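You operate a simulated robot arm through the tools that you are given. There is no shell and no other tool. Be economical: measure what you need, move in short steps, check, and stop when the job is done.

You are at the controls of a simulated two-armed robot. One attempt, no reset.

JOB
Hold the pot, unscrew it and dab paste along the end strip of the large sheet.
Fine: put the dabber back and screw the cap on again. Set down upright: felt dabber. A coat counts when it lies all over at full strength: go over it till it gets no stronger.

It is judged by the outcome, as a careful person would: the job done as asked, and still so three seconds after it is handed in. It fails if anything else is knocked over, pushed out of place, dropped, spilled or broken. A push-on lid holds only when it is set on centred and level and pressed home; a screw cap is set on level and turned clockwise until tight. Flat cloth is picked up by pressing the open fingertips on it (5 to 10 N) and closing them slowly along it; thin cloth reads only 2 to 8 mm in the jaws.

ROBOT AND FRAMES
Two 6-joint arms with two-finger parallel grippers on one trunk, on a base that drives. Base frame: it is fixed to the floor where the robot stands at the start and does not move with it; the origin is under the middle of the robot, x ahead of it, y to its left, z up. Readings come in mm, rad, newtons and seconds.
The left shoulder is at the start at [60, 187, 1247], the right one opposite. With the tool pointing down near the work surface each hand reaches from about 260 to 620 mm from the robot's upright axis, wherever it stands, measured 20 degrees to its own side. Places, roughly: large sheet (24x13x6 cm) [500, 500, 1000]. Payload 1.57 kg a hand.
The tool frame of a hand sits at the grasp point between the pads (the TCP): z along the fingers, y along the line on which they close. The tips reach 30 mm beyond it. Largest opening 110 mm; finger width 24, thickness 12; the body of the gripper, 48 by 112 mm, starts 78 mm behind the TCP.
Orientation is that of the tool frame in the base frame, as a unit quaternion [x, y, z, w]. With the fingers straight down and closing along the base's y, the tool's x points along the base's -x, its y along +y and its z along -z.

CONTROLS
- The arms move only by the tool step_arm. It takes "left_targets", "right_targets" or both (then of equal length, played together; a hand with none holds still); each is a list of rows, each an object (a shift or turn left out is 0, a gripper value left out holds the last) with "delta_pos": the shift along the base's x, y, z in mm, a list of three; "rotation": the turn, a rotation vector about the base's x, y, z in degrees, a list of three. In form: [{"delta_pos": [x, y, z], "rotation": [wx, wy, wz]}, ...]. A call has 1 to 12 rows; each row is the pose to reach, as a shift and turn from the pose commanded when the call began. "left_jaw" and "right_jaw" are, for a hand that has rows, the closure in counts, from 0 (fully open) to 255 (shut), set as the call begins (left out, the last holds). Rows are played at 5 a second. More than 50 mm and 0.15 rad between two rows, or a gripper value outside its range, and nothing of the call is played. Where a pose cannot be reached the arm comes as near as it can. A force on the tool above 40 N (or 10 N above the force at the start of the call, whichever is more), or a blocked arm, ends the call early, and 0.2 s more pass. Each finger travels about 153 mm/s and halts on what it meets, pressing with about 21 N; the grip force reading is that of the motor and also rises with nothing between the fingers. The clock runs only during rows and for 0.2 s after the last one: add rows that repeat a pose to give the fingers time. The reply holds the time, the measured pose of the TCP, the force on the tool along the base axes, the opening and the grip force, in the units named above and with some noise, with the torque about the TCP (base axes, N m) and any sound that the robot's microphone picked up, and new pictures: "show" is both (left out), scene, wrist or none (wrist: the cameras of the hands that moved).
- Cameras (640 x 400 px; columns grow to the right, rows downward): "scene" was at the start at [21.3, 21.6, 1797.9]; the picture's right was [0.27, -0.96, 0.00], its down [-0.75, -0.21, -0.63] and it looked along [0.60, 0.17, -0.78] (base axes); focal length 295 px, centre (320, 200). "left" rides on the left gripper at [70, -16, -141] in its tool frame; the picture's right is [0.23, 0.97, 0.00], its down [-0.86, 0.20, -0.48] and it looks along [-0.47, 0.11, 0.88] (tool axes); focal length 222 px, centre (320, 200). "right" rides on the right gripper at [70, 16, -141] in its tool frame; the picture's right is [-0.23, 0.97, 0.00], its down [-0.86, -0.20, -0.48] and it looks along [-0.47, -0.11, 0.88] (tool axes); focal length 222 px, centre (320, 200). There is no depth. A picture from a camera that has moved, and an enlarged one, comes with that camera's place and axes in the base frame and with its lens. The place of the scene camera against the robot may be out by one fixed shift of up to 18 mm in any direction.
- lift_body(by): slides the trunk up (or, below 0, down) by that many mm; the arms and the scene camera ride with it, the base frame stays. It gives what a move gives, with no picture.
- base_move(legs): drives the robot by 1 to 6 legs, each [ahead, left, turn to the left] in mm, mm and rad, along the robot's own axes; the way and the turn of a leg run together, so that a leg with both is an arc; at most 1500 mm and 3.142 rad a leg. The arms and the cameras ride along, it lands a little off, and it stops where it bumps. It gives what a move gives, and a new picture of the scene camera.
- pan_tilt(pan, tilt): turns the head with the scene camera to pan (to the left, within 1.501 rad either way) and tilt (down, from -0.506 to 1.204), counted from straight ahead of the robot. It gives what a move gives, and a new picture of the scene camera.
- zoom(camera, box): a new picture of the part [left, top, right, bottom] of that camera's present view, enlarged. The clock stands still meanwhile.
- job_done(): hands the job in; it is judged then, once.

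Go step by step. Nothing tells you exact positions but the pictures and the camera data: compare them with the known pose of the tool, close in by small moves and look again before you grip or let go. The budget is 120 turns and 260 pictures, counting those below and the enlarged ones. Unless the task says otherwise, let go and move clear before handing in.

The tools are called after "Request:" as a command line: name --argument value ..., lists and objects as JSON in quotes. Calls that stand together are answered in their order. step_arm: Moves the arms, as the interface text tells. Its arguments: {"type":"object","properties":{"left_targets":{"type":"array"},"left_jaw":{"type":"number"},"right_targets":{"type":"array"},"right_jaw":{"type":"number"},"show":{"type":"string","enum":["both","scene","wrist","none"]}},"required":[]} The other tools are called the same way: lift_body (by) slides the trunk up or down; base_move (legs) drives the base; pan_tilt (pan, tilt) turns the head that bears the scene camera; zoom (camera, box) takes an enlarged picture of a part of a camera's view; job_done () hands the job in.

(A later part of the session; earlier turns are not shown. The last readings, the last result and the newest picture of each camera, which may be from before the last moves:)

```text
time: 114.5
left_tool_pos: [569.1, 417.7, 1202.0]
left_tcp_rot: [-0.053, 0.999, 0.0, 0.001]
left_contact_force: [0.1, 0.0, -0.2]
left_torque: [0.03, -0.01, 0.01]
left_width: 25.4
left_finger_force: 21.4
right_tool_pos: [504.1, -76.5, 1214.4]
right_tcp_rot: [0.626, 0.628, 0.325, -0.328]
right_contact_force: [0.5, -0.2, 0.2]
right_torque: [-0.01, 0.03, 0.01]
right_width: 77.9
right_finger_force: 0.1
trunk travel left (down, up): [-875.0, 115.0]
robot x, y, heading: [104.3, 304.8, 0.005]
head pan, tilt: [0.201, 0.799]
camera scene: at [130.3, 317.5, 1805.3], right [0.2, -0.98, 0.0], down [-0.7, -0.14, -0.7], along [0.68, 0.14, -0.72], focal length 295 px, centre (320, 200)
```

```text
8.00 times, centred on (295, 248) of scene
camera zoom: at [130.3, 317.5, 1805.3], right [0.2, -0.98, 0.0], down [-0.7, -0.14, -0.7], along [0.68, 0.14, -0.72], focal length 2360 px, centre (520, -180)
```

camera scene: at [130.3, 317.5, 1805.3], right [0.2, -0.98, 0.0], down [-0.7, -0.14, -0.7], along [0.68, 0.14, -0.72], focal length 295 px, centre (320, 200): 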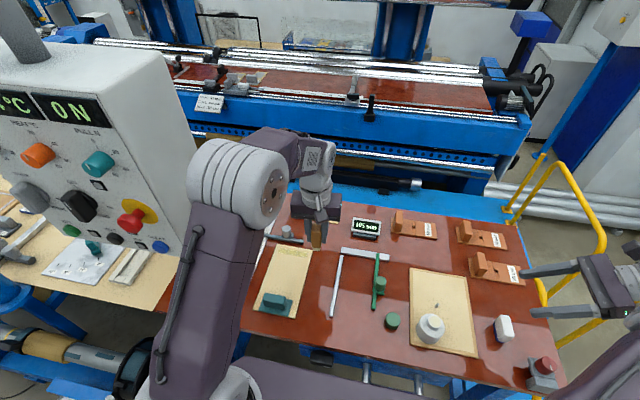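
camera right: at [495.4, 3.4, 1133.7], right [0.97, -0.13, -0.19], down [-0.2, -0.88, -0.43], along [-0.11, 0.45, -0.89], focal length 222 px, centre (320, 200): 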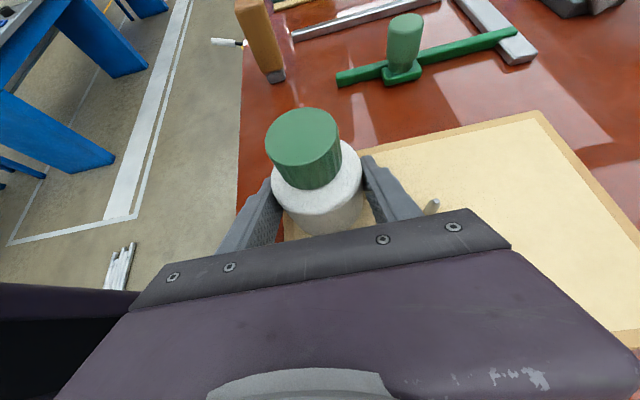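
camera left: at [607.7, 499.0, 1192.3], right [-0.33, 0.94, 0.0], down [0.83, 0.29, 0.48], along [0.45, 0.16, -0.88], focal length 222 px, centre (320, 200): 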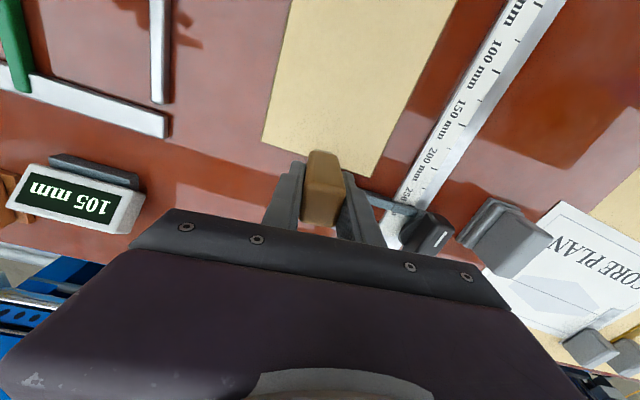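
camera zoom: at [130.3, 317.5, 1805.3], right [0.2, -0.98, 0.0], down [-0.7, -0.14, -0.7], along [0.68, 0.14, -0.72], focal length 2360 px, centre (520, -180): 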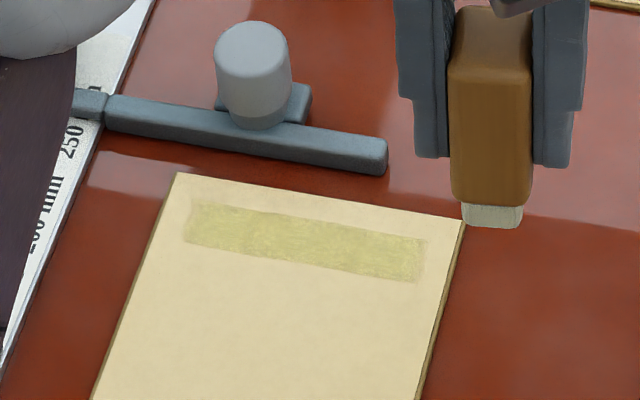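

The strip shows clearly now and is fairly even. I'll re-dip to bring it to full strength, so the left hand moves above the pot.

Request:
step_arm --left_targets '[{"delta_pos": [-9, -35, -5]}, {"delta_pos": [-18, -70, -10]}, {"delta_pos": [-27, -105, -10]}, {"delta_pos": [-36, -140, -10]}, {"delta_pos": [-45, -175, -10]}, {"delta_pos": [-54, -210, -10]}, {"delta_pos": [-63, -245, -10]}, {"delta_pos": [-72, -280, -15]}, {"delta_pos": [-82, -315, -30]}, {"delta_pos": [-85, -326, -60]}, {"delta_pos": [-85, -326, -60]}]' --show "both"

Request:
zoom --camera "left" --box '[240, 100, 400, 220]'

Request:
zoom --camera "scene" --box '[400, 290, 460, 350]'

```text
time: 117.0
left_tool_pos: [485.1, 95.0, 1137.6]
left_tcp_rot: [-0.053, 0.999, 0.0, 0.0]
left_contact_force: [1.0, 0.6, 0.0]
left_torque: [0.04, 0.02, 0.0]
left_width: 25.4
left_finger_force: 20.6
right_tool_pos: [503.8, -73.7, 1215.8]
right_tcp_rot: [0.626, 0.628, 0.326, -0.328]
right_contact_force: [0.8, -0.6, -0.4]
right_torque: [0.04, 0.01, -0.01]
right_width: 77.8
right_finger_force: 0.0
trunk travel left (down, up): [-875.0, 115.0]
robot x, y, heading: [102.4, 308.0, 0.006]
head pan, tilt: [0.201, 0.799]
camera scene: at [130.1, 321.5, 1805.3], right [0.2, -0.98, 0.0], down [-0.7, -0.14, -0.7], along [0.68, 0.14, -0.72], focal length 295 px, centre (320, 200)
camera left: at [417.9, 71.4, 1280.1], right [-0.33, 0.94, 0.0], down [0.83, 0.29, 0.48], along [0.45, 0.16, -0.88], focal length 222 px, centre (320, 200)
```

scene: 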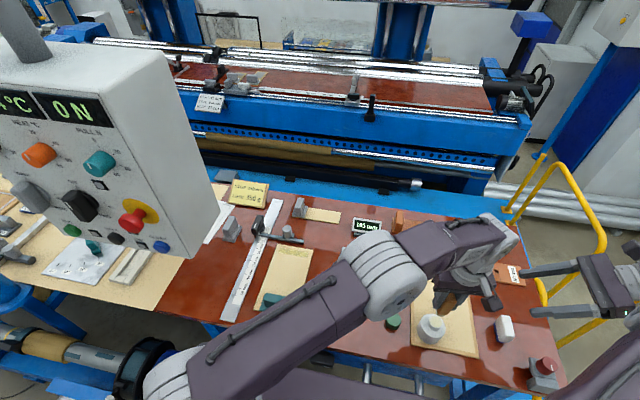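
left: 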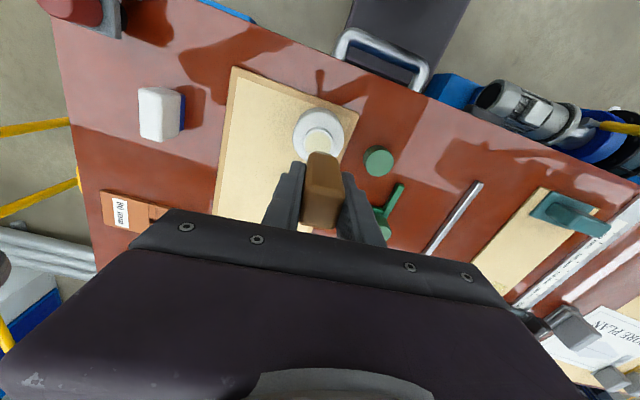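

```text
3.33 times, centred on (320, 160) of left
camera zoom: at [417.9, 71.4, 1280.1], right [-0.33, 0.94, 0.0], down [0.83, 0.29, 0.48], along [0.45, 0.16, -0.88], focal length 740 px, centre (320, 333)
```

zoom: 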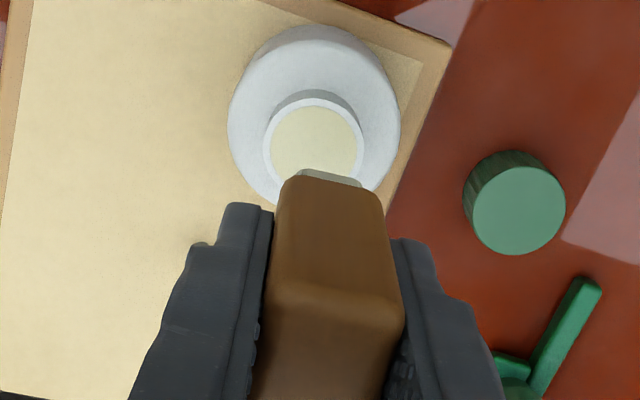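

```text
6.67 times, centred on (430, 320) of scene
camera zoom: at [130.1, 321.5, 1805.3], right [0.2, -0.98, 0.0], down [-0.7, -0.14, -0.7], along [0.68, 0.14, -0.72], focal length 1967 px, centre (-413, -600)
```

zoom: 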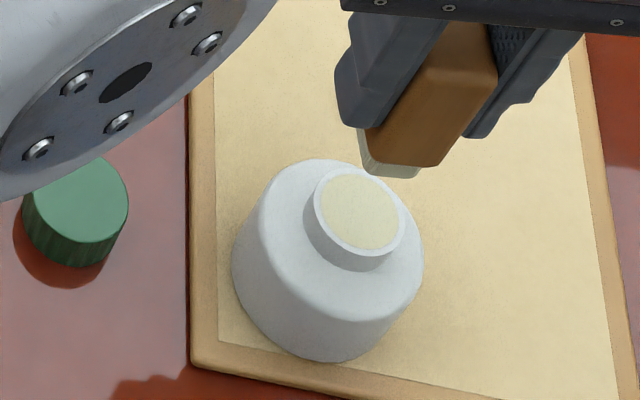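

Request:
step_arm --left_targets '[{"delta_pos": [-4, -2.5, -10]}, {"delta_pos": [-7, -4.5, -28]}, {"delta_pos": [-7, -4.5, -28]}]' --show "none"

Request:
zoom --camera "left" --box '[240, 100, 400, 220]'

Request:
zoom --camera "scene" --box '[410, 300, 450, 340]'

```text
time: 117.8
left_tool_pos: [478.7, 90.9, 1110.9]
left_tcp_rot: [-0.053, 0.999, -0.001, 0.0]
left_contact_force: [-0.2, -0.4, -0.5]
left_torque: [-0.02, -0.01, -0.03]
left_width: 25.5
left_finger_force: 21.3
right_tool_pos: [504.0, -73.8, 1215.0]
right_tcp_rot: [0.627, 0.627, 0.327, -0.327]
right_contact_force: [0.0, 0.7, 0.6]
right_torque: [-0.02, -0.03, -0.04]
right_width: 77.6
right_finger_force: 0.0
trunk travel left (down, up): [-875.0, 115.0]
robot x, y, heading: [103.9, 301.6, 0.004]
head pan, tilt: [0.201, 0.799]
```

```text
3.33 times, centred on (320, 160) of left
camera zoom: at [411.5, 67.0, 1251.8], right [-0.33, 0.94, 0.0], down [0.83, 0.29, 0.48], along [0.45, 0.16, -0.88], focal length 740 px, centre (320, 333)
```

zoom: 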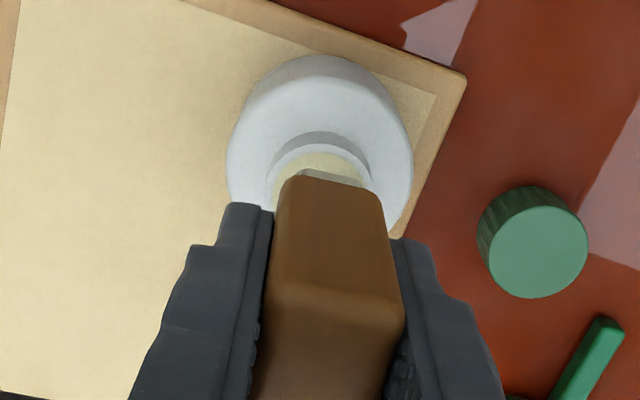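

```text
10.00 times, centred on (430, 320) of scene
camera zoom: at [130.0, 321.3, 1805.3], right [0.2, -0.98, 0.0], down [-0.7, -0.14, -0.7], along [0.68, 0.14, -0.72], focal length 2951 px, centre (-780, -1000)
```

zoom: 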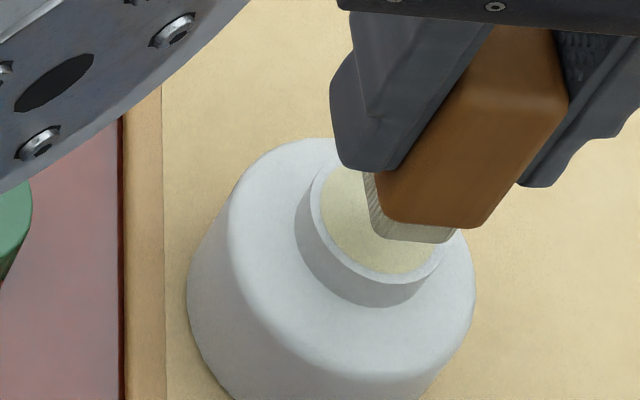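

Request:
step_arm --left_targets '[{"delta_pos": [3, 1.5, 0]}, {"delta_pos": [3, 1.5, -8]}, {"delta_pos": [3, 1.5, -13]}]' --show "none"

Request:
zoom --camera "left" --box '[280, 130, 360, 190]'

Request:
zoom --camera "scene" --box '[410, 300, 450, 340]'

```text
time: 118.5
left_tool_pos: [481.5, 91.5, 1101.3]
left_tcp_rot: [-0.053, 0.999, 0.0, 0.001]
left_contact_force: [0.1, 0.1, 0.7]
left_torque: [0.0, -0.02, -0.02]
left_width: 25.5
left_finger_force: 21.4
right_tool_pos: [503.4, -73.9, 1215.5]
right_tcp_rot: [0.626, 0.628, 0.326, -0.328]
right_contact_force: [-0.6, 0.6, 0.2]
right_torque: [-0.01, 0.0, 0.01]
right_width: 77.7
right_finger_force: 0.2
trunk travel left (down, up): [-875.0, 115.0]
robot x, y, heading: [101.4, 304.7, 0.006]
head pan, tilt: [0.201, 0.799]
```

```text
6.67 times, centred on (320, 160) of left
camera zoom: at [414.4, 67.6, 1242.0], right [-0.33, 0.94, 0.0], down [0.83, 0.29, 0.48], along [0.45, 0.16, -0.88], focal length 1481 px, centre (320, 467)
```

zoom: 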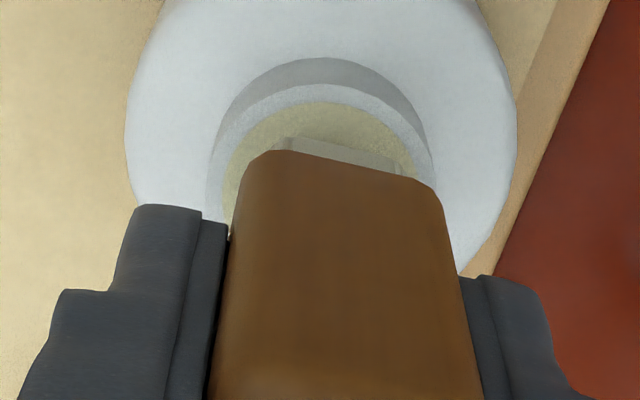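

```text
10.00 times, centred on (430, 320) of scene
camera zoom: at [130.1, 320.9, 1805.3], right [0.2, -0.98, 0.0], down [-0.7, -0.14, -0.7], along [0.68, 0.14, -0.72], focal length 2951 px, centre (-780, -1000)
```

zoom: 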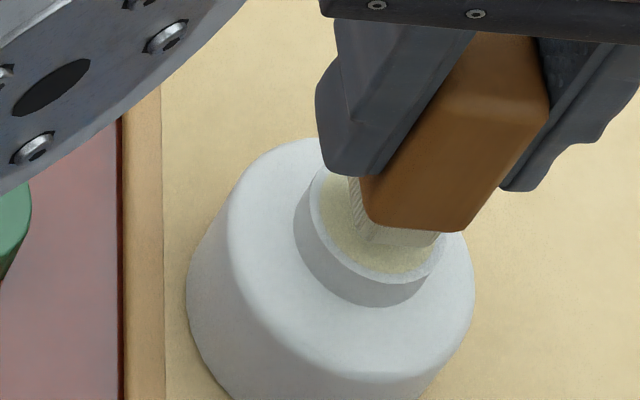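

Request:
step_arm --left_targets '[{"delta_pos": [1.5, 2, 0]}, {"delta_pos": [1.5, 2, -5]}, {"delta_pos": [1.5, 2, -8]}, {"delta_pos": [1.5, 2, -10]}]' --show "none"

Request:
zoom --camera "left" --box '[280, 130, 360, 190]'

Request:
zoom --camera "scene" --box '[410, 300, 450, 340]'

```text
time: 119.5
left_tool_pos: [482.8, 95.0, 1091.8]
left_tcp_rot: [-0.053, 0.999, -0.001, 0.0]
left_contact_force: [0.7, 0.7, 5.9]
left_torque: [0.06, -0.08, 0.01]
left_width: 25.6
left_finger_force: 20.9
right_tool_pos: [501.8, -73.7, 1216.5]
right_tcp_rot: [0.627, 0.628, 0.326, -0.327]
right_contact_force: [-0.5, 0.5, 0.6]
right_torque: [-0.04, -0.01, -0.01]
right_width: 77.8
right_finger_force: 0.0
trunk travel left (down, up): [-875.0, 115.0]
robot x, y, heading: [107.4, 303.7, 0.003]
head pan, tilt: [0.201, 0.799]
```

```text
6.67 times, centred on (320, 160) of left
camera zoom: at [414.8, 71.7, 1232.8], right [-0.33, 0.94, 0.0], down [0.83, 0.29, 0.48], along [0.45, 0.16, -0.88], focal length 1481 px, centre (320, 467)
```

zoom: 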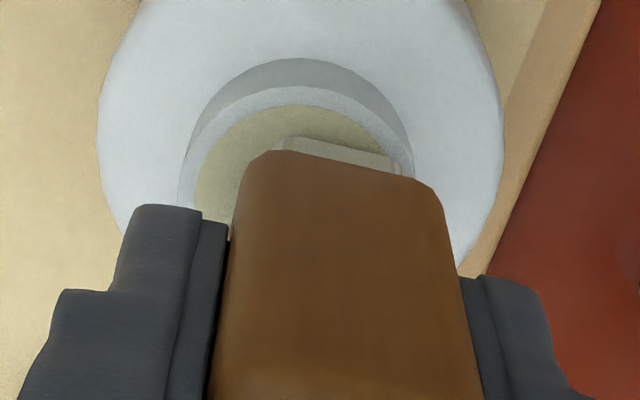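

```text
10.00 times, centred on (430, 320) of scene
camera zoom: at [129.0, 322.5, 1805.4], right [0.2, -0.98, 0.0], down [-0.7, -0.15, -0.7], along [0.68, 0.14, -0.72], focal length 2951 px, centre (-780, -1000)
```

zoom: 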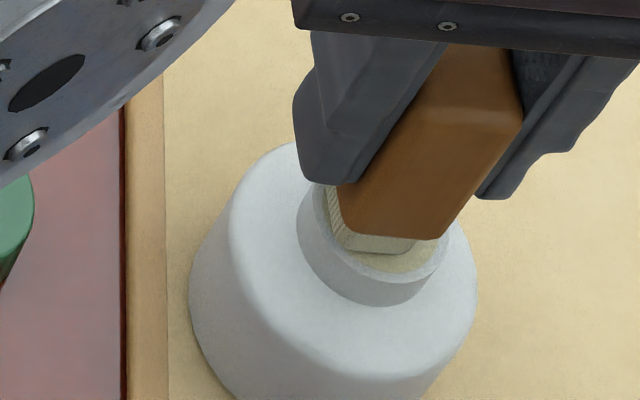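

Request:
step_arm --left_targets '[{"delta_pos": [0, 0, 3]}, {"delta_pos": [0, -2, 3]}, {"delta_pos": [0, -2, -1]}, {"delta_pos": [0, -2, -2]}, {"delta_pos": [0, -2, -2]}]' --show "none"

Request:
zoom --camera "scene" --box '[410, 300, 450, 340]'

Request:
step_arm --left_targets '[{"delta_pos": [0, 0, 8]}, {"delta_pos": [0, 0, 30]}, {"delta_pos": [0, 0, 60]}, {"delta_pos": [0, 0, 95]}]' --show "none"

Request:
zoom --camera "scene" --box '[390, 260, 470, 350]'

```text
time: 120.8
left_tool_pos: [481.0, 92.6, 1091.6]
left_tcp_rot: [-0.053, 0.999, -0.002, 0.002]
left_contact_force: [2.6, 1.3, 19.4]
left_torque: [0.11, -0.09, -0.02]
left_width: 25.4
left_finger_force: 20.8
right_tool_pos: [501.9, -72.8, 1216.1]
right_tcp_rot: [0.626, 0.628, 0.326, -0.327]
right_contact_force: [0.0, 0.0, 0.4]
right_torque: [-0.04, -0.01, 0.03]
right_width: 78.0
right_finger_force: 0.1
trunk travel left (down, up): [-875.0, 115.0]
robot x, y, heading: [102.2, 300.6, 0.0]
head pan, tilt: [0.201, 0.799]
```

```text
10.00 times, centred on (430, 320) of scene
camera zoom: at [127.9, 323.2, 1805.4], right [0.2, -0.98, 0.0], down [-0.7, -0.15, -0.7], along [0.68, 0.14, -0.72], focal length 2951 px, centre (-780, -1000)
```

zoom: 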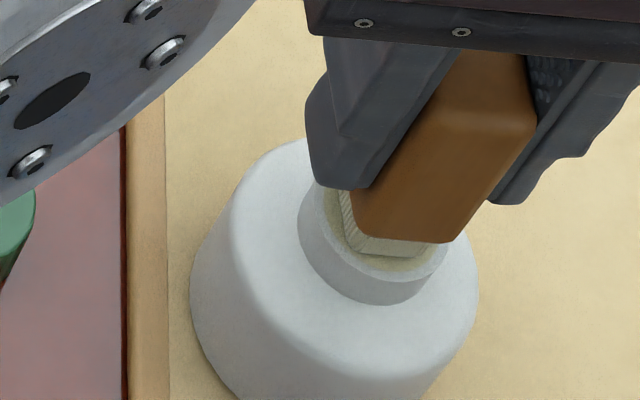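

```text
time: 121.8
left_tool_pos: [481.6, 88.3, 1183.2]
left_tcp_rot: [-0.053, 0.999, 0.0, 0.0]
left_contact_force: [0.2, -0.1, 0.3]
left_torque: [0.03, -0.01, 0.01]
left_width: 25.4
left_finger_force: 20.8
right_tool_pos: [503.4, -73.4, 1215.5]
right_tcp_rot: [0.626, 0.628, 0.325, -0.327]
right_contact_force: [-0.2, 0.1, 0.2]
right_torque: [-0.01, -0.01, 0.03]
right_width: 77.4
right_finger_force: 0.0
trunk travel left (down, up): [-875.0, 115.0]
robot x, y, heading: [103.0, 306.9, 0.004]
head pan, tilt: [0.201, 0.799]
```

```text
4.44 times, centred on (430, 305) of scene
camera zoom: at [130.1, 320.9, 1805.2], right [0.2, -0.98, 0.0], down [-0.7, -0.14, -0.7], along [0.68, 0.14, -0.72], focal length 1311 px, centre (-169, -267)
```

zoom: 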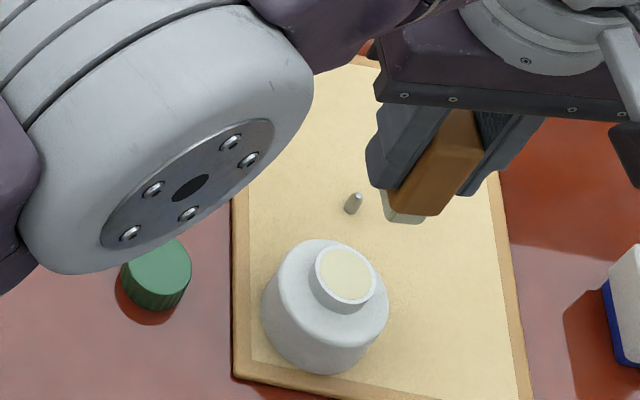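

The felt is loaded again, so I'm heading back to the strip.

Request:
step_arm --left_targets '[{"delta_pos": [16, 35, 10]}, {"delta_pos": [32, 70, 20]}, {"delta_pos": [48, 105, 20]}, {"delta_pos": [64, 140, 20]}, {"delta_pos": [80, 175, 10]}, {"delta_pos": [96, 210, 0]}, {"delta_pos": [112, 245, -20]}, {"delta_pos": [128, 280, -40]}, {"delta_pos": [145, 315, -60]}, {"delta_pos": [162, 350, -85]}, {"delta_pos": [178, 380, -110]}, {"delta_pos": [179, 384, -140]}]' --show "none"

Request:
zoom --camera "left" --box '[200, 90, 440, 240]'

```text
time: 124.3
left_tool_pos: [662.0, 478.0, 1044.4]
left_tcp_rot: [-0.053, 0.999, 0.0, 0.0]
left_contact_force: [-0.1, 0.1, -1.0]
left_torque: [-0.02, 0.02, -0.02]
left_width: 25.5
left_finger_force: 21.2
right_tool_pos: [504.3, -73.6, 1215.1]
right_tcp_rot: [0.626, 0.627, 0.326, -0.328]
right_contact_force: [0.0, -0.9, -0.3]
right_torque: [-0.01, 0.0, 0.01]
right_width: 77.7
right_finger_force: 0.0
trunk travel left (down, up): [-875.0, 115.0]
robot x, y, heading: [100.5, 305.2, 0.005]
head pan, tilt: [0.201, 0.799]
```

```text
2.67 times, centred on (320, 165) of left
camera zoom: at [595.3, 454.0, 1186.4], right [-0.33, 0.94, 0.0], down [0.83, 0.29, 0.48], along [0.45, 0.16, -0.88], focal length 592 px, centre (320, 293)
```

zoom: 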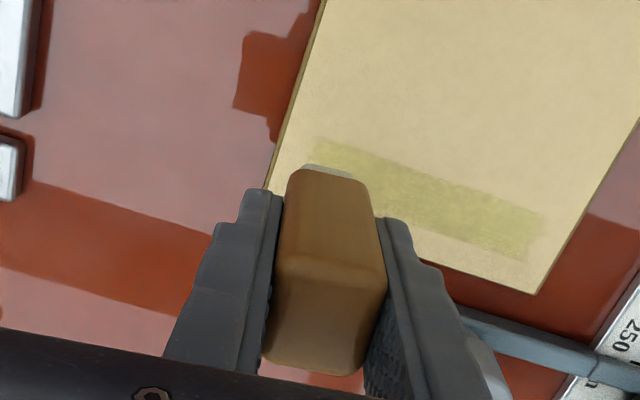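

Request:
step_arm --left_targets '[{"delta_pos": [0, -4, -26]}, {"delta_pos": [0, -4, -31]}, {"delta_pos": [0, 6, -31.5]}, {"delta_pos": [0, 16, -31.5]}, {"delta_pos": [0, 26, -31.5]}, {"delta_pos": [0, 36, -31.5]}, {"delta_pos": [0, 46, -31.5]}, {"delta_pos": [0, 56, -31.5]}, {"delta_pos": [0, 66, -31.5]}, {"delta_pos": [0, 76, -31.5]}, {"delta_pos": [0, 86, -31.5]}, {"delta_pos": [0, 95, -31.5]}]' --show "none"

Request:
step_arm --left_targets '[{"delta_pos": [4, 0, 0]}, {"delta_pos": [4, -10, 0]}, {"delta_pos": [4, -20, 0]}, {"delta_pos": [4, -30, 0]}, {"delta_pos": [4, -40, 0]}, {"delta_pos": [4, -50, 0]}, {"delta_pos": [4, -60, 0]}, {"delta_pos": [4, -70, 0]}, {"delta_pos": [4, -80, 0]}, {"delta_pos": [4, -90, 0]}, {"delta_pos": [4, -99, 0]}, {"delta_pos": [2, -99, 0]}]' --show "none"

Request:
step_arm --left_targets '[{"delta_pos": [0, 10, 0]}, {"delta_pos": [0, 20, 0]}, {"delta_pos": [0, 30, 0]}, {"delta_pos": [0, 40, 0]}, {"delta_pos": [0, 50, 0]}, {"delta_pos": [0, 60, 0]}, {"delta_pos": [0, 70, 0]}, {"delta_pos": [0, 80, 0]}, {"delta_pos": [0, 90, 0]}, {"delta_pos": [0, 99, 0]}, {"delta_pos": [-2, 99, 0]}]' --show "none"

Request:
step_arm --left_targets '[{"delta_pos": [0, -10, 0]}, {"delta_pos": [0, -20, 0]}, {"delta_pos": [0, -30, 0]}, {"delta_pos": [0, -40, 0]}, {"delta_pos": [0, -50, 0]}, {"delta_pos": [0, -60, 0]}, {"delta_pos": [0, -70, 0]}, {"delta_pos": [0, -80, 0]}, {"delta_pos": [0, -90, 0]}, {"delta_pos": [0, -99, 0]}, {"delta_pos": [0, -99, 20]}, {"delta_pos": [0, -130, 50]}]' --show "none"

Request:
zoom --camera "scene" --box '[255, 225, 335, 270]'

Request:
zoom --camera "left" --box '[300, 80, 540, 230]'

```text
time: 127.0
left_tool_pos: [661.2, 570.5, 1013.0]
left_tcp_rot: [-0.054, 0.999, -0.001, 0.0]
left_contact_force: [-0.4, -3.2, 8.5]
left_torque: [-0.22, -0.02, -0.04]
left_width: 25.3
left_finger_force: 21.6
right_tool_pos: [502.7, -74.2, 1216.6]
right_tcp_rot: [0.627, 0.628, 0.327, -0.326]
right_contact_force: [0.3, -0.6, 0.4]
right_torque: [0.02, -0.02, -0.01]
right_width: 77.9
right_finger_force: 0.0
trunk travel left (down, up): [-875.0, 115.0]
robot x, y, heading: [107.8, 305.7, -0.0]
head pan, tilt: [0.201, 0.799]
```

```text
time: 129.6
left_tool_pos: [663.9, 470.6, 1013.1]
left_tcp_rot: [-0.053, 0.999, 0.0, 0.0]
left_contact_force: [2.4, 1.2, 6.6]
left_torque: [0.09, -0.16, 0.0]
left_width: 25.5
left_finger_force: 21.0
right_tool_pos: [503.3, -74.5, 1216.2]
right_tcp_rot: [0.627, 0.628, 0.326, -0.326]
right_contact_force: [0.6, -0.1, 0.6]
right_torque: [-0.01, 0.0, 0.01]
right_width: 77.6
right_finger_force: 0.1
trunk travel left (down, up): [-875.0, 115.0]
robot x, y, heading: [100.7, 306.2, 0.004]
head pan, tilt: [0.201, 0.799]
```

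```text
time: 131.9
left_tool_pos: [664.3, 571.4, 1012.1]
left_tcp_rot: [-0.052, 0.999, 0.0, 0.0]
left_contact_force: [2.0, -0.9, 6.3]
left_torque: [-0.07, -0.13, 0.04]
left_width: 25.3
left_finger_force: 20.9
right_tool_pos: [503.2, -74.7, 1214.2]
right_tcp_rot: [0.627, 0.627, 0.327, -0.327]
right_contact_force: [0.4, 0.8, 0.0]
right_torque: [0.0, -0.02, 0.01]
right_width: 77.6
right_finger_force: 0.0
trunk travel left (down, up): [-875.0, 115.0]
robot x, y, heading: [103.9, 309.2, 0.006]
head pan, tilt: [0.201, 0.799]
```

```text
time: 134.6
left_tool_pos: [659.1, 437.6, 1062.3]
left_tcp_rot: [-0.054, 0.999, 0.0, 0.001]
left_contact_force: [0.3, -0.1, -0.2]
left_torque: [-0.01, -0.05, 0.0]
left_width: 25.1
left_finger_force: 21.4
right_tool_pos: [501.9, -76.1, 1215.4]
right_tcp_rot: [0.627, 0.628, 0.327, -0.326]
right_contact_force: [-0.1, -0.1, -0.2]
right_torque: [0.04, -0.01, -0.02]
right_width: 77.6
right_finger_force: 0.1
trunk travel left (down, up): [-875.0, 115.0]
robot x, y, heading: [105.7, 302.8, 0.008]
head pan, tilt: [0.201, 0.799]
```

```text
8.00 times, centred on (295, 248) of scene
camera zoom: at [128.2, 319.1, 1805.2], right [0.2, -0.98, 0.0], down [-0.7, -0.14, -0.7], along [0.68, 0.14, -0.72], focal length 2360 px, centre (520, -180)
```

zoom: 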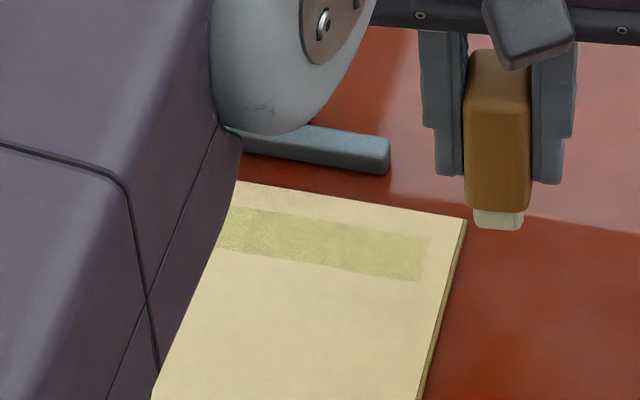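

```text
2.67 times, centred on (420, 155) of left
camera zoom: at [591.6, 414.1, 1204.1], right [-0.33, 0.94, 0.0], down [0.83, 0.29, 0.48], along [0.45, 0.16, -0.88], focal length 592 px, centre (53, 320)
```

zoom: 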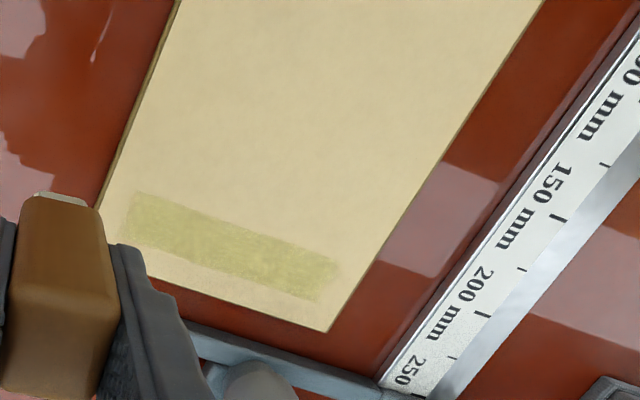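

Request:
zoom --camera "left" --box '[340, 140, 440, 205]'

```text
6.15 times, centred on (390, 172) of left
camera zoom: at [591.6, 414.1, 1204.1], right [-0.33, 0.94, 0.0], down [0.83, 0.29, 0.48], along [0.45, 0.16, -0.88], focal length 1367 px, centre (-111, 369)
```

zoom: 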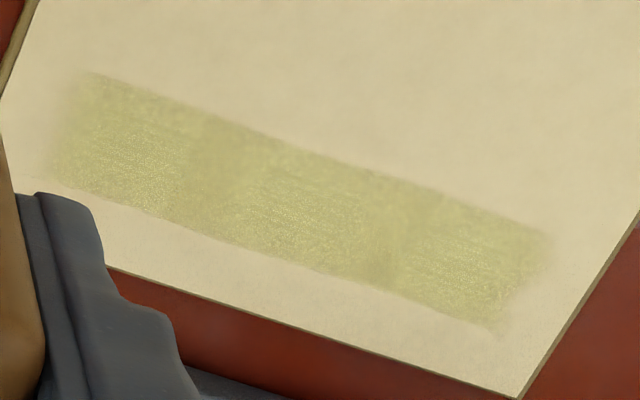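

The strip is fairly uniform but its ends fade. I'll make further passes reaching slightly past both ends.

Request:
step_arm --left_targets '[{"delta_pos": [-1, 26, -38]}, {"delta_pos": [-1, 26, -50.5]}, {"delta_pos": [-1, 36, -50.5]}, {"delta_pos": [-1, 47, -50.5]}, {"delta_pos": [-1, 59, -50.5]}, {"delta_pos": [-1, 71, -50.5]}, {"delta_pos": [-1, 83, -50.5]}, {"delta_pos": [-1, 95, -50.5]}, {"delta_pos": [-1, 107, -50.5]}, {"delta_pos": [-1, 119, -50.5]}, {"delta_pos": [-1, 130, -50.5]}, {"delta_pos": [-1, 140, -50.5]}]' --show "none"

Request:
step_arm --left_targets '[{"delta_pos": [6, 0, 0]}, {"delta_pos": [6, -10, 0]}, {"delta_pos": [6, -20, 0]}, {"delta_pos": [6, -31, 0]}, {"delta_pos": [6, -42, 0]}, {"delta_pos": [6, -53, 0]}, {"delta_pos": [6, -64, 0]}, {"delta_pos": [6, -75, 0]}, {"delta_pos": [6, -86, 0]}, {"delta_pos": [6, -97, 0]}, {"delta_pos": [6, -107, 0]}, {"delta_pos": [6, -115, 0]}]' --show "none"

Request:
step_arm --left_targets '[{"delta_pos": [-2, 0, 20]}, {"delta_pos": [-6, -27, 50.5]}]' --show "none"

Request:
zoom --camera "left" --box '[340, 140, 440, 205]'

```text
time: 137.2
left_tool_pos: [659.9, 579.6, 1011.3]
left_tcp_rot: [-0.054, 0.999, 0.0, 0.0]
left_contact_force: [0.3, -4.0, 8.7]
left_torque: [-0.21, -0.08, -0.03]
left_width: 25.6
left_finger_force: 20.7
right_tool_pos: [502.7, -75.8, 1215.4]
right_tcp_rot: [0.626, 0.629, 0.326, -0.327]
right_contact_force: [0.1, -0.5, -0.7]
right_torque: [-0.02, 0.0, 0.0]
right_width: 77.6
right_finger_force: 0.0
trunk travel left (down, up): [-875.0, 115.0]
robot x, y, heading: [102.4, 305.0, 0.01]
head pan, tilt: [0.201, 0.799]
```

```text
time: 139.8
left_tool_pos: [668.3, 464.4, 1012.1]
left_tcp_rot: [-0.053, 0.999, 0.0, 0.0]
left_contact_force: [-0.2, 0.4, -0.1]
left_torque: [0.03, 0.01, 0.02]
left_width: 25.5
left_finger_force: 20.7
right_tool_pos: [504.6, -74.6, 1215.5]
right_tcp_rot: [0.627, 0.628, 0.326, -0.327]
right_contact_force: [0.7, 0.4, -1.6]
right_torque: [-0.04, 0.03, -0.02]
right_width: 77.6
right_finger_force: 0.0
trunk travel left (down, up): [-875.0, 115.0]
robot x, y, heading: [100.6, 304.9, 0.003]
head pan, tilt: [0.201, 0.799]
```

```text
time: 140.3
left_tool_pos: [662.4, 436.6, 1062.9]
left_tcp_rot: [-0.053, 0.999, 0.001, 0.0]
left_contact_force: [-0.1, -0.5, -0.3]
left_torque: [0.04, -0.01, 0.03]
left_width: 25.4
left_finger_force: 20.2
right_tool_pos: [503.8, -76.3, 1214.3]
right_tcp_rot: [0.627, 0.628, 0.326, -0.327]
right_contact_force: [-0.3, 0.3, 0.4]
right_torque: [0.0, -0.01, 0.01]
right_width: 77.5
right_finger_force: 0.1
trunk travel left (down, up): [-875.0, 115.0]
robot x, y, heading: [102.4, 304.1, 0.003]
head pan, tilt: [0.201, 0.799]
```

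```text
6.15 times, centred on (390, 172) of left
camera zoom: at [594.6, 412.5, 1204.1], right [-0.33, 0.94, 0.0], down [0.83, 0.29, 0.48], along [0.45, 0.16, -0.88], focal length 1367 px, centre (-111, 369)
```

zoom: 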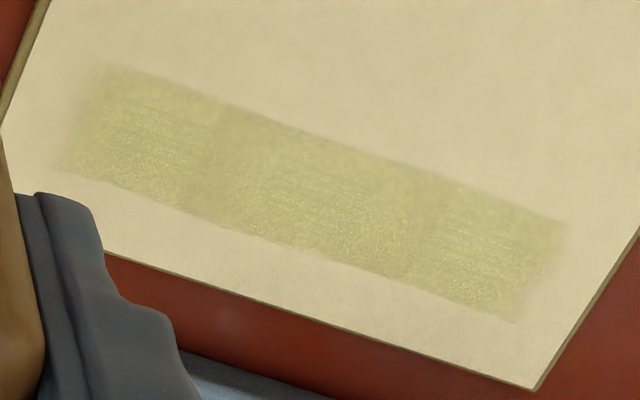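

Request:
step_arm --left_targets '[{"delta_pos": [2, 28, -38]}, {"delta_pos": [2, 28, -52]}, {"delta_pos": [2, 36, -52]}, {"delta_pos": [2, 46, -52]}, {"delta_pos": [2, 57, -52]}, {"delta_pos": [2, 69, -52]}, {"delta_pos": [2, 81, -52]}, {"delta_pos": [2, 93, -52]}, {"delta_pos": [2, 105, -52]}, {"delta_pos": [2, 117, -52]}, {"delta_pos": [2, 128, -52]}, {"delta_pos": [2, 138, -52]}]' --show "none"

Request:
step_arm --left_targets '[{"delta_pos": [-3, 0, 0]}, {"delta_pos": [-3, -10, 0]}, {"delta_pos": [-3, -20, 0]}, {"delta_pos": [-3, -31, 0]}, {"delta_pos": [-3, -42, 0]}, {"delta_pos": [-3, -53, 0]}, {"delta_pos": [-3, -64, 0]}, {"delta_pos": [-3, -75, 0]}, {"delta_pos": [-3, -86, 0]}, {"delta_pos": [-3, -97, 0]}, {"delta_pos": [-3, -107, 0]}, {"delta_pos": [-3, -110, 0]}]' --show "none"

Request:
step_arm --left_targets '[{"delta_pos": [0, 0, 20]}, {"delta_pos": [1, -28, 52]}]' --show "none"

Request:
zoom --camera "left" --box '[340, 140, 440, 205]'

Request:
zoom --camera "scene" --box '[255, 225, 335, 270]'

```text
time: 142.9
left_tool_pos: [662.1, 576.7, 1011.9]
left_tcp_rot: [-0.053, 0.999, 0.0, 0.002]
left_contact_force: [1.4, -3.4, 8.1]
left_torque: [-0.17, -0.09, -0.03]
left_width: 25.3
left_finger_force: 21.2
right_tool_pos: [502.1, -75.2, 1215.9]
right_tcp_rot: [0.627, 0.627, 0.327, -0.327]
right_contact_force: [-0.8, -0.8, 0.1]
right_torque: [0.02, -0.03, 0.0]
right_width: 77.4
right_finger_force: 0.1
trunk travel left (down, up): [-875.0, 115.0]
robot x, y, heading: [104.6, 305.9, 0.006]
head pan, tilt: [0.201, 0.799]
```

```text
time: 145.6
left_tool_pos: [657.9, 465.3, 1011.6]
left_tcp_rot: [-0.054, 0.999, -0.001, 0.001]
left_contact_force: [-1.1, 5.5, 12.4]
left_torque: [0.27, -0.01, 0.02]
left_width: 25.4
left_finger_force: 21.0
right_tool_pos: [502.6, -73.2, 1215.5]
right_tcp_rot: [0.627, 0.628, 0.327, -0.327]
right_contact_force: [0.0, -0.5, -0.4]
right_torque: [0.0, -0.01, 0.0]
right_width: 77.7
right_finger_force: 0.1
trunk travel left (down, up): [-875.0, 115.0]
robot x, y, heading: [105.6, 304.5, 0.008]
head pan, tilt: [0.201, 0.799]
```

```text
time: 146.2
left_tool_pos: [660.9, 436.1, 1062.5]
left_tcp_rot: [-0.053, 0.999, 0.0, 0.0]
left_contact_force: [-0.5, 0.4, 0.0]
left_torque: [-0.01, -0.03, 0.0]
left_width: 25.4
left_finger_force: 20.8
right_tool_pos: [502.2, -75.8, 1214.2]
right_tcp_rot: [0.627, 0.628, 0.327, -0.326]
right_contact_force: [0.4, 0.1, 0.2]
right_torque: [-0.02, -0.02, 0.01]
right_width: 77.8
right_finger_force: 0.1
trunk travel left (down, up): [-875.0, 115.0]
robot x, y, heading: [101.6, 305.8, 0.003]
head pan, tilt: [0.201, 0.799]
```

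```text
6.15 times, centred on (390, 172) of left
camera zoom: at [594.1, 412.4, 1203.5], right [-0.33, 0.94, 0.0], down [0.83, 0.29, 0.48], along [0.45, 0.16, -0.88], focal length 1367 px, centre (-111, 369)
```

zoom: 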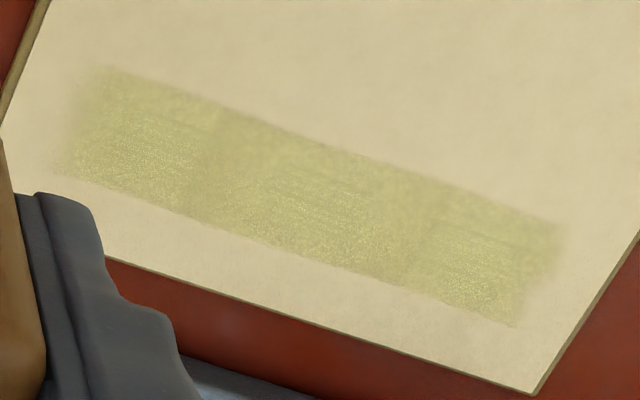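

```text
8.00 times, centred on (295, 248) of scene
camera zoom: at [128.2, 319.3, 1805.2], right [0.2, -0.98, 0.0], down [-0.7, -0.14, -0.7], along [0.68, 0.14, -0.72], focal length 2360 px, centre (520, -180)
```

zoom: 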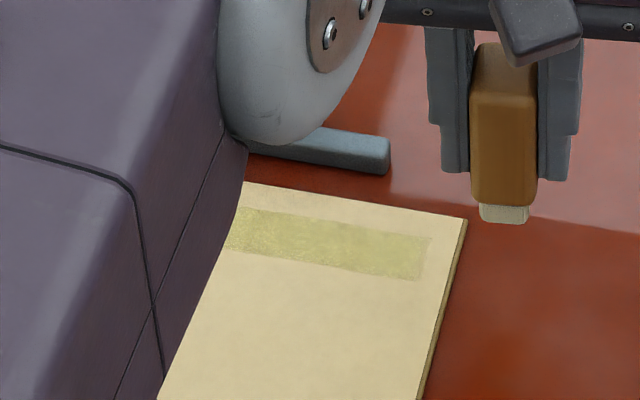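

The last passes changed nothing visible, which suggests saturation. To be sure it isn't just an exhausted felt, I'll do one fresh dip at the same pose as before.

Request:
step_arm --left_targets '[{"delta_pos": [-5, -10, 45]}, {"delta_pos": [-15, -30, 85]}, {"delta_pos": [-30, -60, 118]}, {"delta_pos": [-50, -97, 128]}, {"delta_pos": [-70, -134, 128]}, {"delta_pos": [-90, -171, 128]}, {"delta_pos": [-110, -208, 128]}, {"delta_pos": [-130, -245, 128]}, {"delta_pos": [-148, -280, 125]}, {"delta_pos": [-164, -315, 110]}, {"delta_pos": [-178, -345, 85]}, {"delta_pos": [-178, -346.5, 46]}]' --show "none"

Request:
zoom --camera "scene" --box '[410, 300, 450, 340]'

```text
time: 148.8
left_tool_pos: [483.2, 88.6, 1108.8]
left_tcp_rot: [-0.053, 0.999, 0.0, 0.0]
left_contact_force: [0.5, 0.3, -1.2]
left_torque: [0.02, 0.03, -0.01]
left_width: 25.5
left_finger_force: 20.9
right_tool_pos: [504.3, -74.6, 1215.6]
right_tcp_rot: [0.627, 0.627, 0.326, -0.326]
right_contact_force: [0.3, 1.1, -0.1]
right_torque: [-0.03, 0.0, 0.04]
right_width: 77.8
right_finger_force: 0.0
trunk travel left (down, up): [-875.0, 115.0]
robot x, y, heading: [106.9, 303.7, -0.0]
head pan, tilt: [0.201, 0.799]
```

```text
10.00 times, centred on (430, 320) of scene
camera zoom: at [131.0, 321.1, 1805.3], right [0.2, -0.98, 0.0], down [-0.7, -0.14, -0.7], along [0.68, 0.14, -0.72], focal length 2951 px, centre (-780, -1000)
```

zoom: 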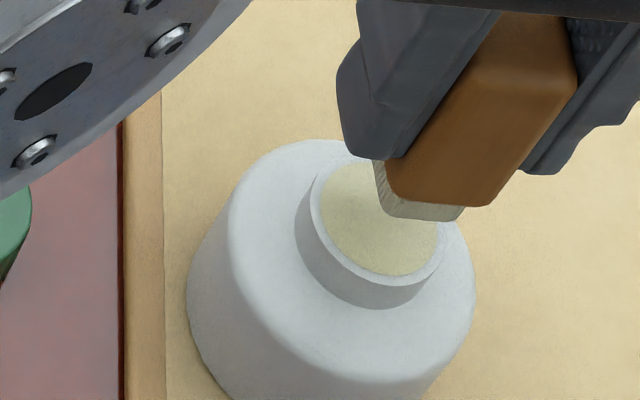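

Request:
step_arm --left_targets '[{"delta_pos": [-2.5, 4, 0]}, {"delta_pos": [-2.5, 4, -8]}, {"delta_pos": [-2.5, 4, -14]}, {"delta_pos": [-2.5, 4, -17]}, {"delta_pos": [-2.5, 4, -18.5]}]' --show "none"

Request:
zoom --camera "scene" --box '[410, 300, 450, 340]'

```text
time: 149.9
left_tool_pos: [482.5, 94.9, 1090.6]
left_tcp_rot: [-0.052, 0.999, 0.0, 0.0]
left_contact_force: [0.4, -0.1, 0.2]
left_torque: [0.0, -0.03, -0.03]
left_width: 25.5
left_finger_force: 21.2
right_tool_pos: [503.4, -74.4, 1215.8]
right_tcp_rot: [0.626, 0.628, 0.325, -0.327]
right_contact_force: [-0.4, 0.6, -0.5]
right_torque: [0.02, 0.0, -0.01]
right_width: 77.6
right_finger_force: 0.0
trunk travel left (down, up): [-875.0, 115.0]
robot x, y, heading: [102.8, 302.3, 0.007]
head pan, tilt: [0.201, 0.799]
```

```text
10.00 times, centred on (430, 320) of scene
camera zoom: at [130.3, 321.1, 1805.2], right [0.2, -0.98, 0.0], down [-0.7, -0.14, -0.7], along [0.68, 0.14, -0.72], focal length 2951 px, centre (-780, -1000)
```

zoom: 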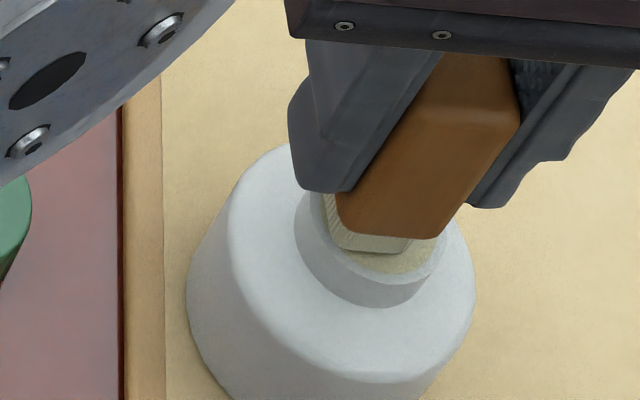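

Request:
step_arm --left_targets '[{"delta_pos": [0, -2, 0]}, {"delta_pos": [0, -2, -1.5]}, {"delta_pos": [0, -2, -3]}]' --show "none"

Request:
step_arm --left_targets '[{"delta_pos": [0, 0, 8]}, {"delta_pos": [0, 0, 35]}, {"delta_pos": [0, 0, 70]}, {"delta_pos": [5, 12, 105]}, {"delta_pos": [22, 50, 112]}, {"delta_pos": [38, 85, 112]}, {"delta_pos": [55, 120, 112]}, {"delta_pos": [72, 155, 112]}, {"delta_pos": [90, 190, 100]}, {"delta_pos": [108, 225, 85]}, {"delta_pos": [126, 260, 65]}, {"delta_pos": [143, 295, 40]}]' --show "none"

```text
time: 150.8
left_tool_pos: [480.0, 93.4, 1088.3]
left_tcp_rot: [-0.053, 0.999, -0.002, 0.002]
left_contact_force: [2.1, 3.0, 17.8]
left_torque: [0.22, -0.08, -0.02]
left_width: 25.3
left_finger_force: 20.8
right_tool_pos: [504.2, -72.5, 1216.3]
right_tcp_rot: [0.627, 0.628, 0.326, -0.326]
right_contact_force: [0.4, 0.4, -0.2]
right_torque: [-0.04, 0.04, 0.01]
right_width: 77.6
right_finger_force: 0.1
trunk travel left (down, up): [-875.0, 115.0]
robot x, y, heading: [100.6, 305.3, -0.001]
head pan, tilt: [0.201, 0.799]
```

```text
time: 153.3
left_tool_pos: [622.1, 390.7, 1125.3]
left_tcp_rot: [-0.053, 0.999, -0.001, 0.0]
left_contact_force: [-0.2, -0.2, -0.8]
left_torque: [0.01, -0.01, 0.02]
left_width: 25.5
left_finger_force: 20.7
right_tool_pos: [504.9, -73.1, 1216.3]
right_tcp_rot: [0.626, 0.628, 0.325, -0.328]
right_contact_force: [0.7, 0.4, -0.3]
right_torque: [0.04, 0.01, 0.01]
right_width: 77.8
right_finger_force: 0.0
trunk travel left (down, up): [-875.0, 115.0]
robot x, y, heading: [106.0, 303.4, 0.004]
head pan, tilt: [0.201, 0.799]
```

Request:
step_arm --left_targets '[{"delta_pos": [20, 40, -20]}, {"delta_pos": [38, 77, -50]}, {"delta_pos": [38, 77, -95]}, {"delta_pos": [38, 77, -116.5]}, {"delta_pos": [38, 90, -116.5]}, {"delta_pos": [38, 104, -116.5]}, {"delta_pos": [38, 118, -116.5]}, {"delta_pos": [38, 132, -116.5]}, {"delta_pos": [38, 146, -116.5]}, {"delta_pos": [38, 160, -116.5]}, {"delta_pos": [38, 175, -116.5]}, {"delta_pos": [38, 189, -116.5]}]' --show "none"

Request:
step_arm --left_targets '[{"delta_pos": [5, 0, 0]}, {"delta_pos": [5, -10, 0]}, {"delta_pos": [5, -20, 0]}, {"delta_pos": [5, -31, 0]}, {"delta_pos": [5, -42, 0]}, {"delta_pos": [5, -53, 0]}, {"delta_pos": [5, -64, 0]}, {"delta_pos": [5, -75, 0]}, {"delta_pos": [5, -86, 0]}, {"delta_pos": [5, -97, 0]}, {"delta_pos": [5, -107, 0]}, {"delta_pos": [5, -111, 0]}]' --show "none"

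Request:
step_arm --left_targets '[{"delta_pos": [-3, 0, 0]}, {"delta_pos": [-3, 10, 0]}, {"delta_pos": [-3, 20, 0]}, {"delta_pos": [-3, 31, 0]}, {"delta_pos": [-3, 42, 0]}, {"delta_pos": [-3, 53, 0]}, {"delta_pos": [-3, 64, 0]}, {"delta_pos": [-3, 75, 0]}, {"delta_pos": [-3, 86, 0]}, {"delta_pos": [-3, 97, 0]}, {"delta_pos": [-3, 107, 0]}, {"delta_pos": [-3, 111, 0]}]' --show "none"

Request:
step_arm --left_targets '[{"delta_pos": [-3, -11, 0]}, {"delta_pos": [-3, -23, 0]}, {"delta_pos": [-3, -35, 0]}, {"delta_pos": [-3, -47, 0]}, {"delta_pos": [-3, -59, 0]}, {"delta_pos": [-3, -71, 0]}, {"delta_pos": [-3, -83, 0]}, {"delta_pos": [-3, -95, 0]}, {"delta_pos": [-3, -106, 0]}, {"delta_pos": [-3, -111, 0]}, {"delta_pos": [-2, -111, 20]}, {"delta_pos": [-2, -139, 52]}]' --show "none"

Request:
zoom --camera "left" --box '[340, 140, 440, 205]'

```text
refused: row 2 steps farther than a row can; nothing moved
```

```text
time: 155.9
left_tool_pos: [627.1, 276.2, 1125.8]
left_tcp_rot: [-0.054, 0.999, 0.0, 0.0]
left_contact_force: [0.5, -0.8, -0.6]
left_torque: [-0.02, 0.02, -0.02]
left_width: 25.8
left_finger_force: 20.6
right_tool_pos: [505.1, -73.1, 1215.9]
right_tcp_rot: [0.626, 0.628, 0.326, -0.327]
right_contact_force: [-0.7, 0.7, 1.2]
right_torque: [-0.02, 0.02, 0.04]
right_width: 78.0
right_finger_force: 0.0
trunk travel left (down, up): [-875.0, 115.0]
robot x, y, heading: [99.4, 305.0, 0.008]
head pan, tilt: [0.201, 0.799]
```

```text
time: 158.6
left_tool_pos: [625.0, 388.1, 1128.3]
left_tcp_rot: [-0.053, 0.999, 0.001, 0.0]
left_contact_force: [-0.3, -0.4, -1.4]
left_torque: [-0.01, 0.02, 0.0]
left_width: 25.3
left_finger_force: 21.1
right_tool_pos: [504.4, -74.1, 1215.8]
right_tcp_rot: [0.626, 0.628, 0.326, -0.328]
right_contact_force: [-0.7, -0.2, -0.1]
right_torque: [-0.02, -0.01, 0.01]
right_width: 77.7
right_finger_force: 0.1
trunk travel left (down, up): [-875.0, 115.0]
robot x, y, heading: [104.0, 305.5, 0.003]
head pan, tilt: [0.201, 0.799]
```

```text
time: 161.2
left_tool_pos: [623.6, 250.4, 1176.9]
left_tcp_rot: [-0.054, 0.999, 0.0, 0.002]
left_contact_force: [0.1, -0.7, -0.2]
left_torque: [0.03, -0.05, 0.02]
left_width: 25.3
left_finger_force: 20.9
right_tool_pos: [503.6, -75.6, 1214.9]
right_tcp_rot: [0.627, 0.627, 0.326, -0.327]
right_contact_force: [-0.7, 0.8, 0.2]
right_torque: [0.01, -0.01, 0.0]
right_width: 77.6
right_finger_force: 0.1
trunk travel left (down, up): [-875.0, 115.0]
robot x, y, heading: [103.0, 303.5, -0.002]
head pan, tilt: [0.201, 0.799]
```

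```text
6.15 times, centred on (390, 172) of left
camera zoom: at [556.4, 226.3, 1319.3], right [-0.33, 0.94, 0.0], down [0.83, 0.29, 0.48], along [0.45, 0.16, -0.88], focal length 1367 px, centre (-111, 369)
```

zoom: 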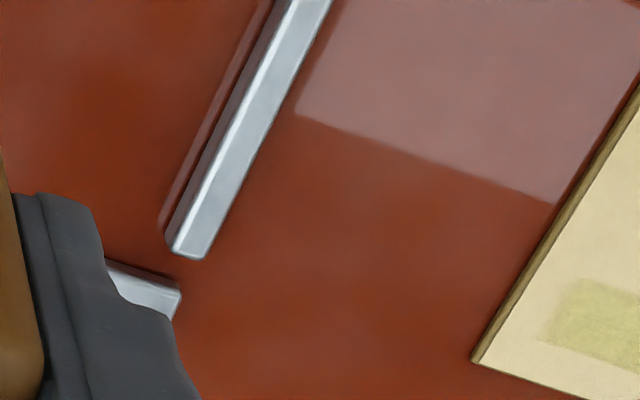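

One call was refused and the next ones played harmlessly in mid-air. I'll now approach the strip start properly, one call at a time.

Request:
step_arm --left_targets '[{"delta_pos": [10, 40, 0]}, {"delta_pos": [20, 80, 0]}, {"delta_pos": [28, 120, -10]}, {"delta_pos": [34, 155, -30]}, {"delta_pos": [38, 190, -55]}, {"delta_pos": [38, 217, -90]}, {"delta_pos": [38, 217, -130]}]' --show "none"

```text
time: 162.8
left_tool_pos: [661.6, 464.9, 1049.1]
left_tcp_rot: [-0.054, 0.999, 0.0, 0.0]
left_contact_force: [-0.3, -0.1, -0.3]
left_torque: [0.0, 0.02, -0.01]
left_width: 25.4
left_finger_force: 20.6
right_tool_pos: [504.9, -74.0, 1214.8]
right_tcp_rot: [0.627, 0.628, 0.325, -0.328]
right_contact_force: [-0.6, 0.2, -1.0]
right_torque: [0.02, 0.02, 0.02]
right_width: 77.7
right_finger_force: 0.1
trunk travel left (down, up): [-875.0, 115.0]
robot x, y, heading: [101.3, 307.1, 0.006]
head pan, tilt: [0.201, 0.799]
```

Request:
step_arm --left_targets '[{"delta_pos": [0, 1, -26]}, {"delta_pos": [0, 1, -38.5]}, {"delta_pos": [0, 11, -38.5]}, {"delta_pos": [0, 22, -38.5]}, {"delta_pos": [0, 33, -38.5]}, {"delta_pos": [0, 45, -38.5]}, {"delta_pos": [0, 57, -38.5]}, {"delta_pos": [0, 69, -38.5]}, {"delta_pos": [0, 81, -38.5]}, {"delta_pos": [0, 92, -38.5]}, {"delta_pos": [0, 103, -38.5]}, {"delta_pos": [0, 112, -38.5]}]' --show "none"

```text
time: 165.3
left_tool_pos: [661.0, 579.2, 1011.2]
left_tcp_rot: [-0.053, 0.999, 0.0, 0.0]
left_contact_force: [-0.4, 0.4, -0.8]
left_torque: [-0.01, -0.02, -0.03]
left_width: 25.5
left_finger_force: 20.9
right_tool_pos: [504.1, -73.9, 1215.3]
right_tcp_rot: [0.627, 0.628, 0.325, -0.327]
right_contact_force: [0.1, 0.3, 0.4]
right_torque: [0.02, 0.0, -0.04]
right_width: 77.6
right_finger_force: 0.0
trunk travel left (down, up): [-875.0, 115.0]
robot x, y, heading: [105.3, 303.1, 0.001]
head pan, tilt: [0.201, 0.799]
```

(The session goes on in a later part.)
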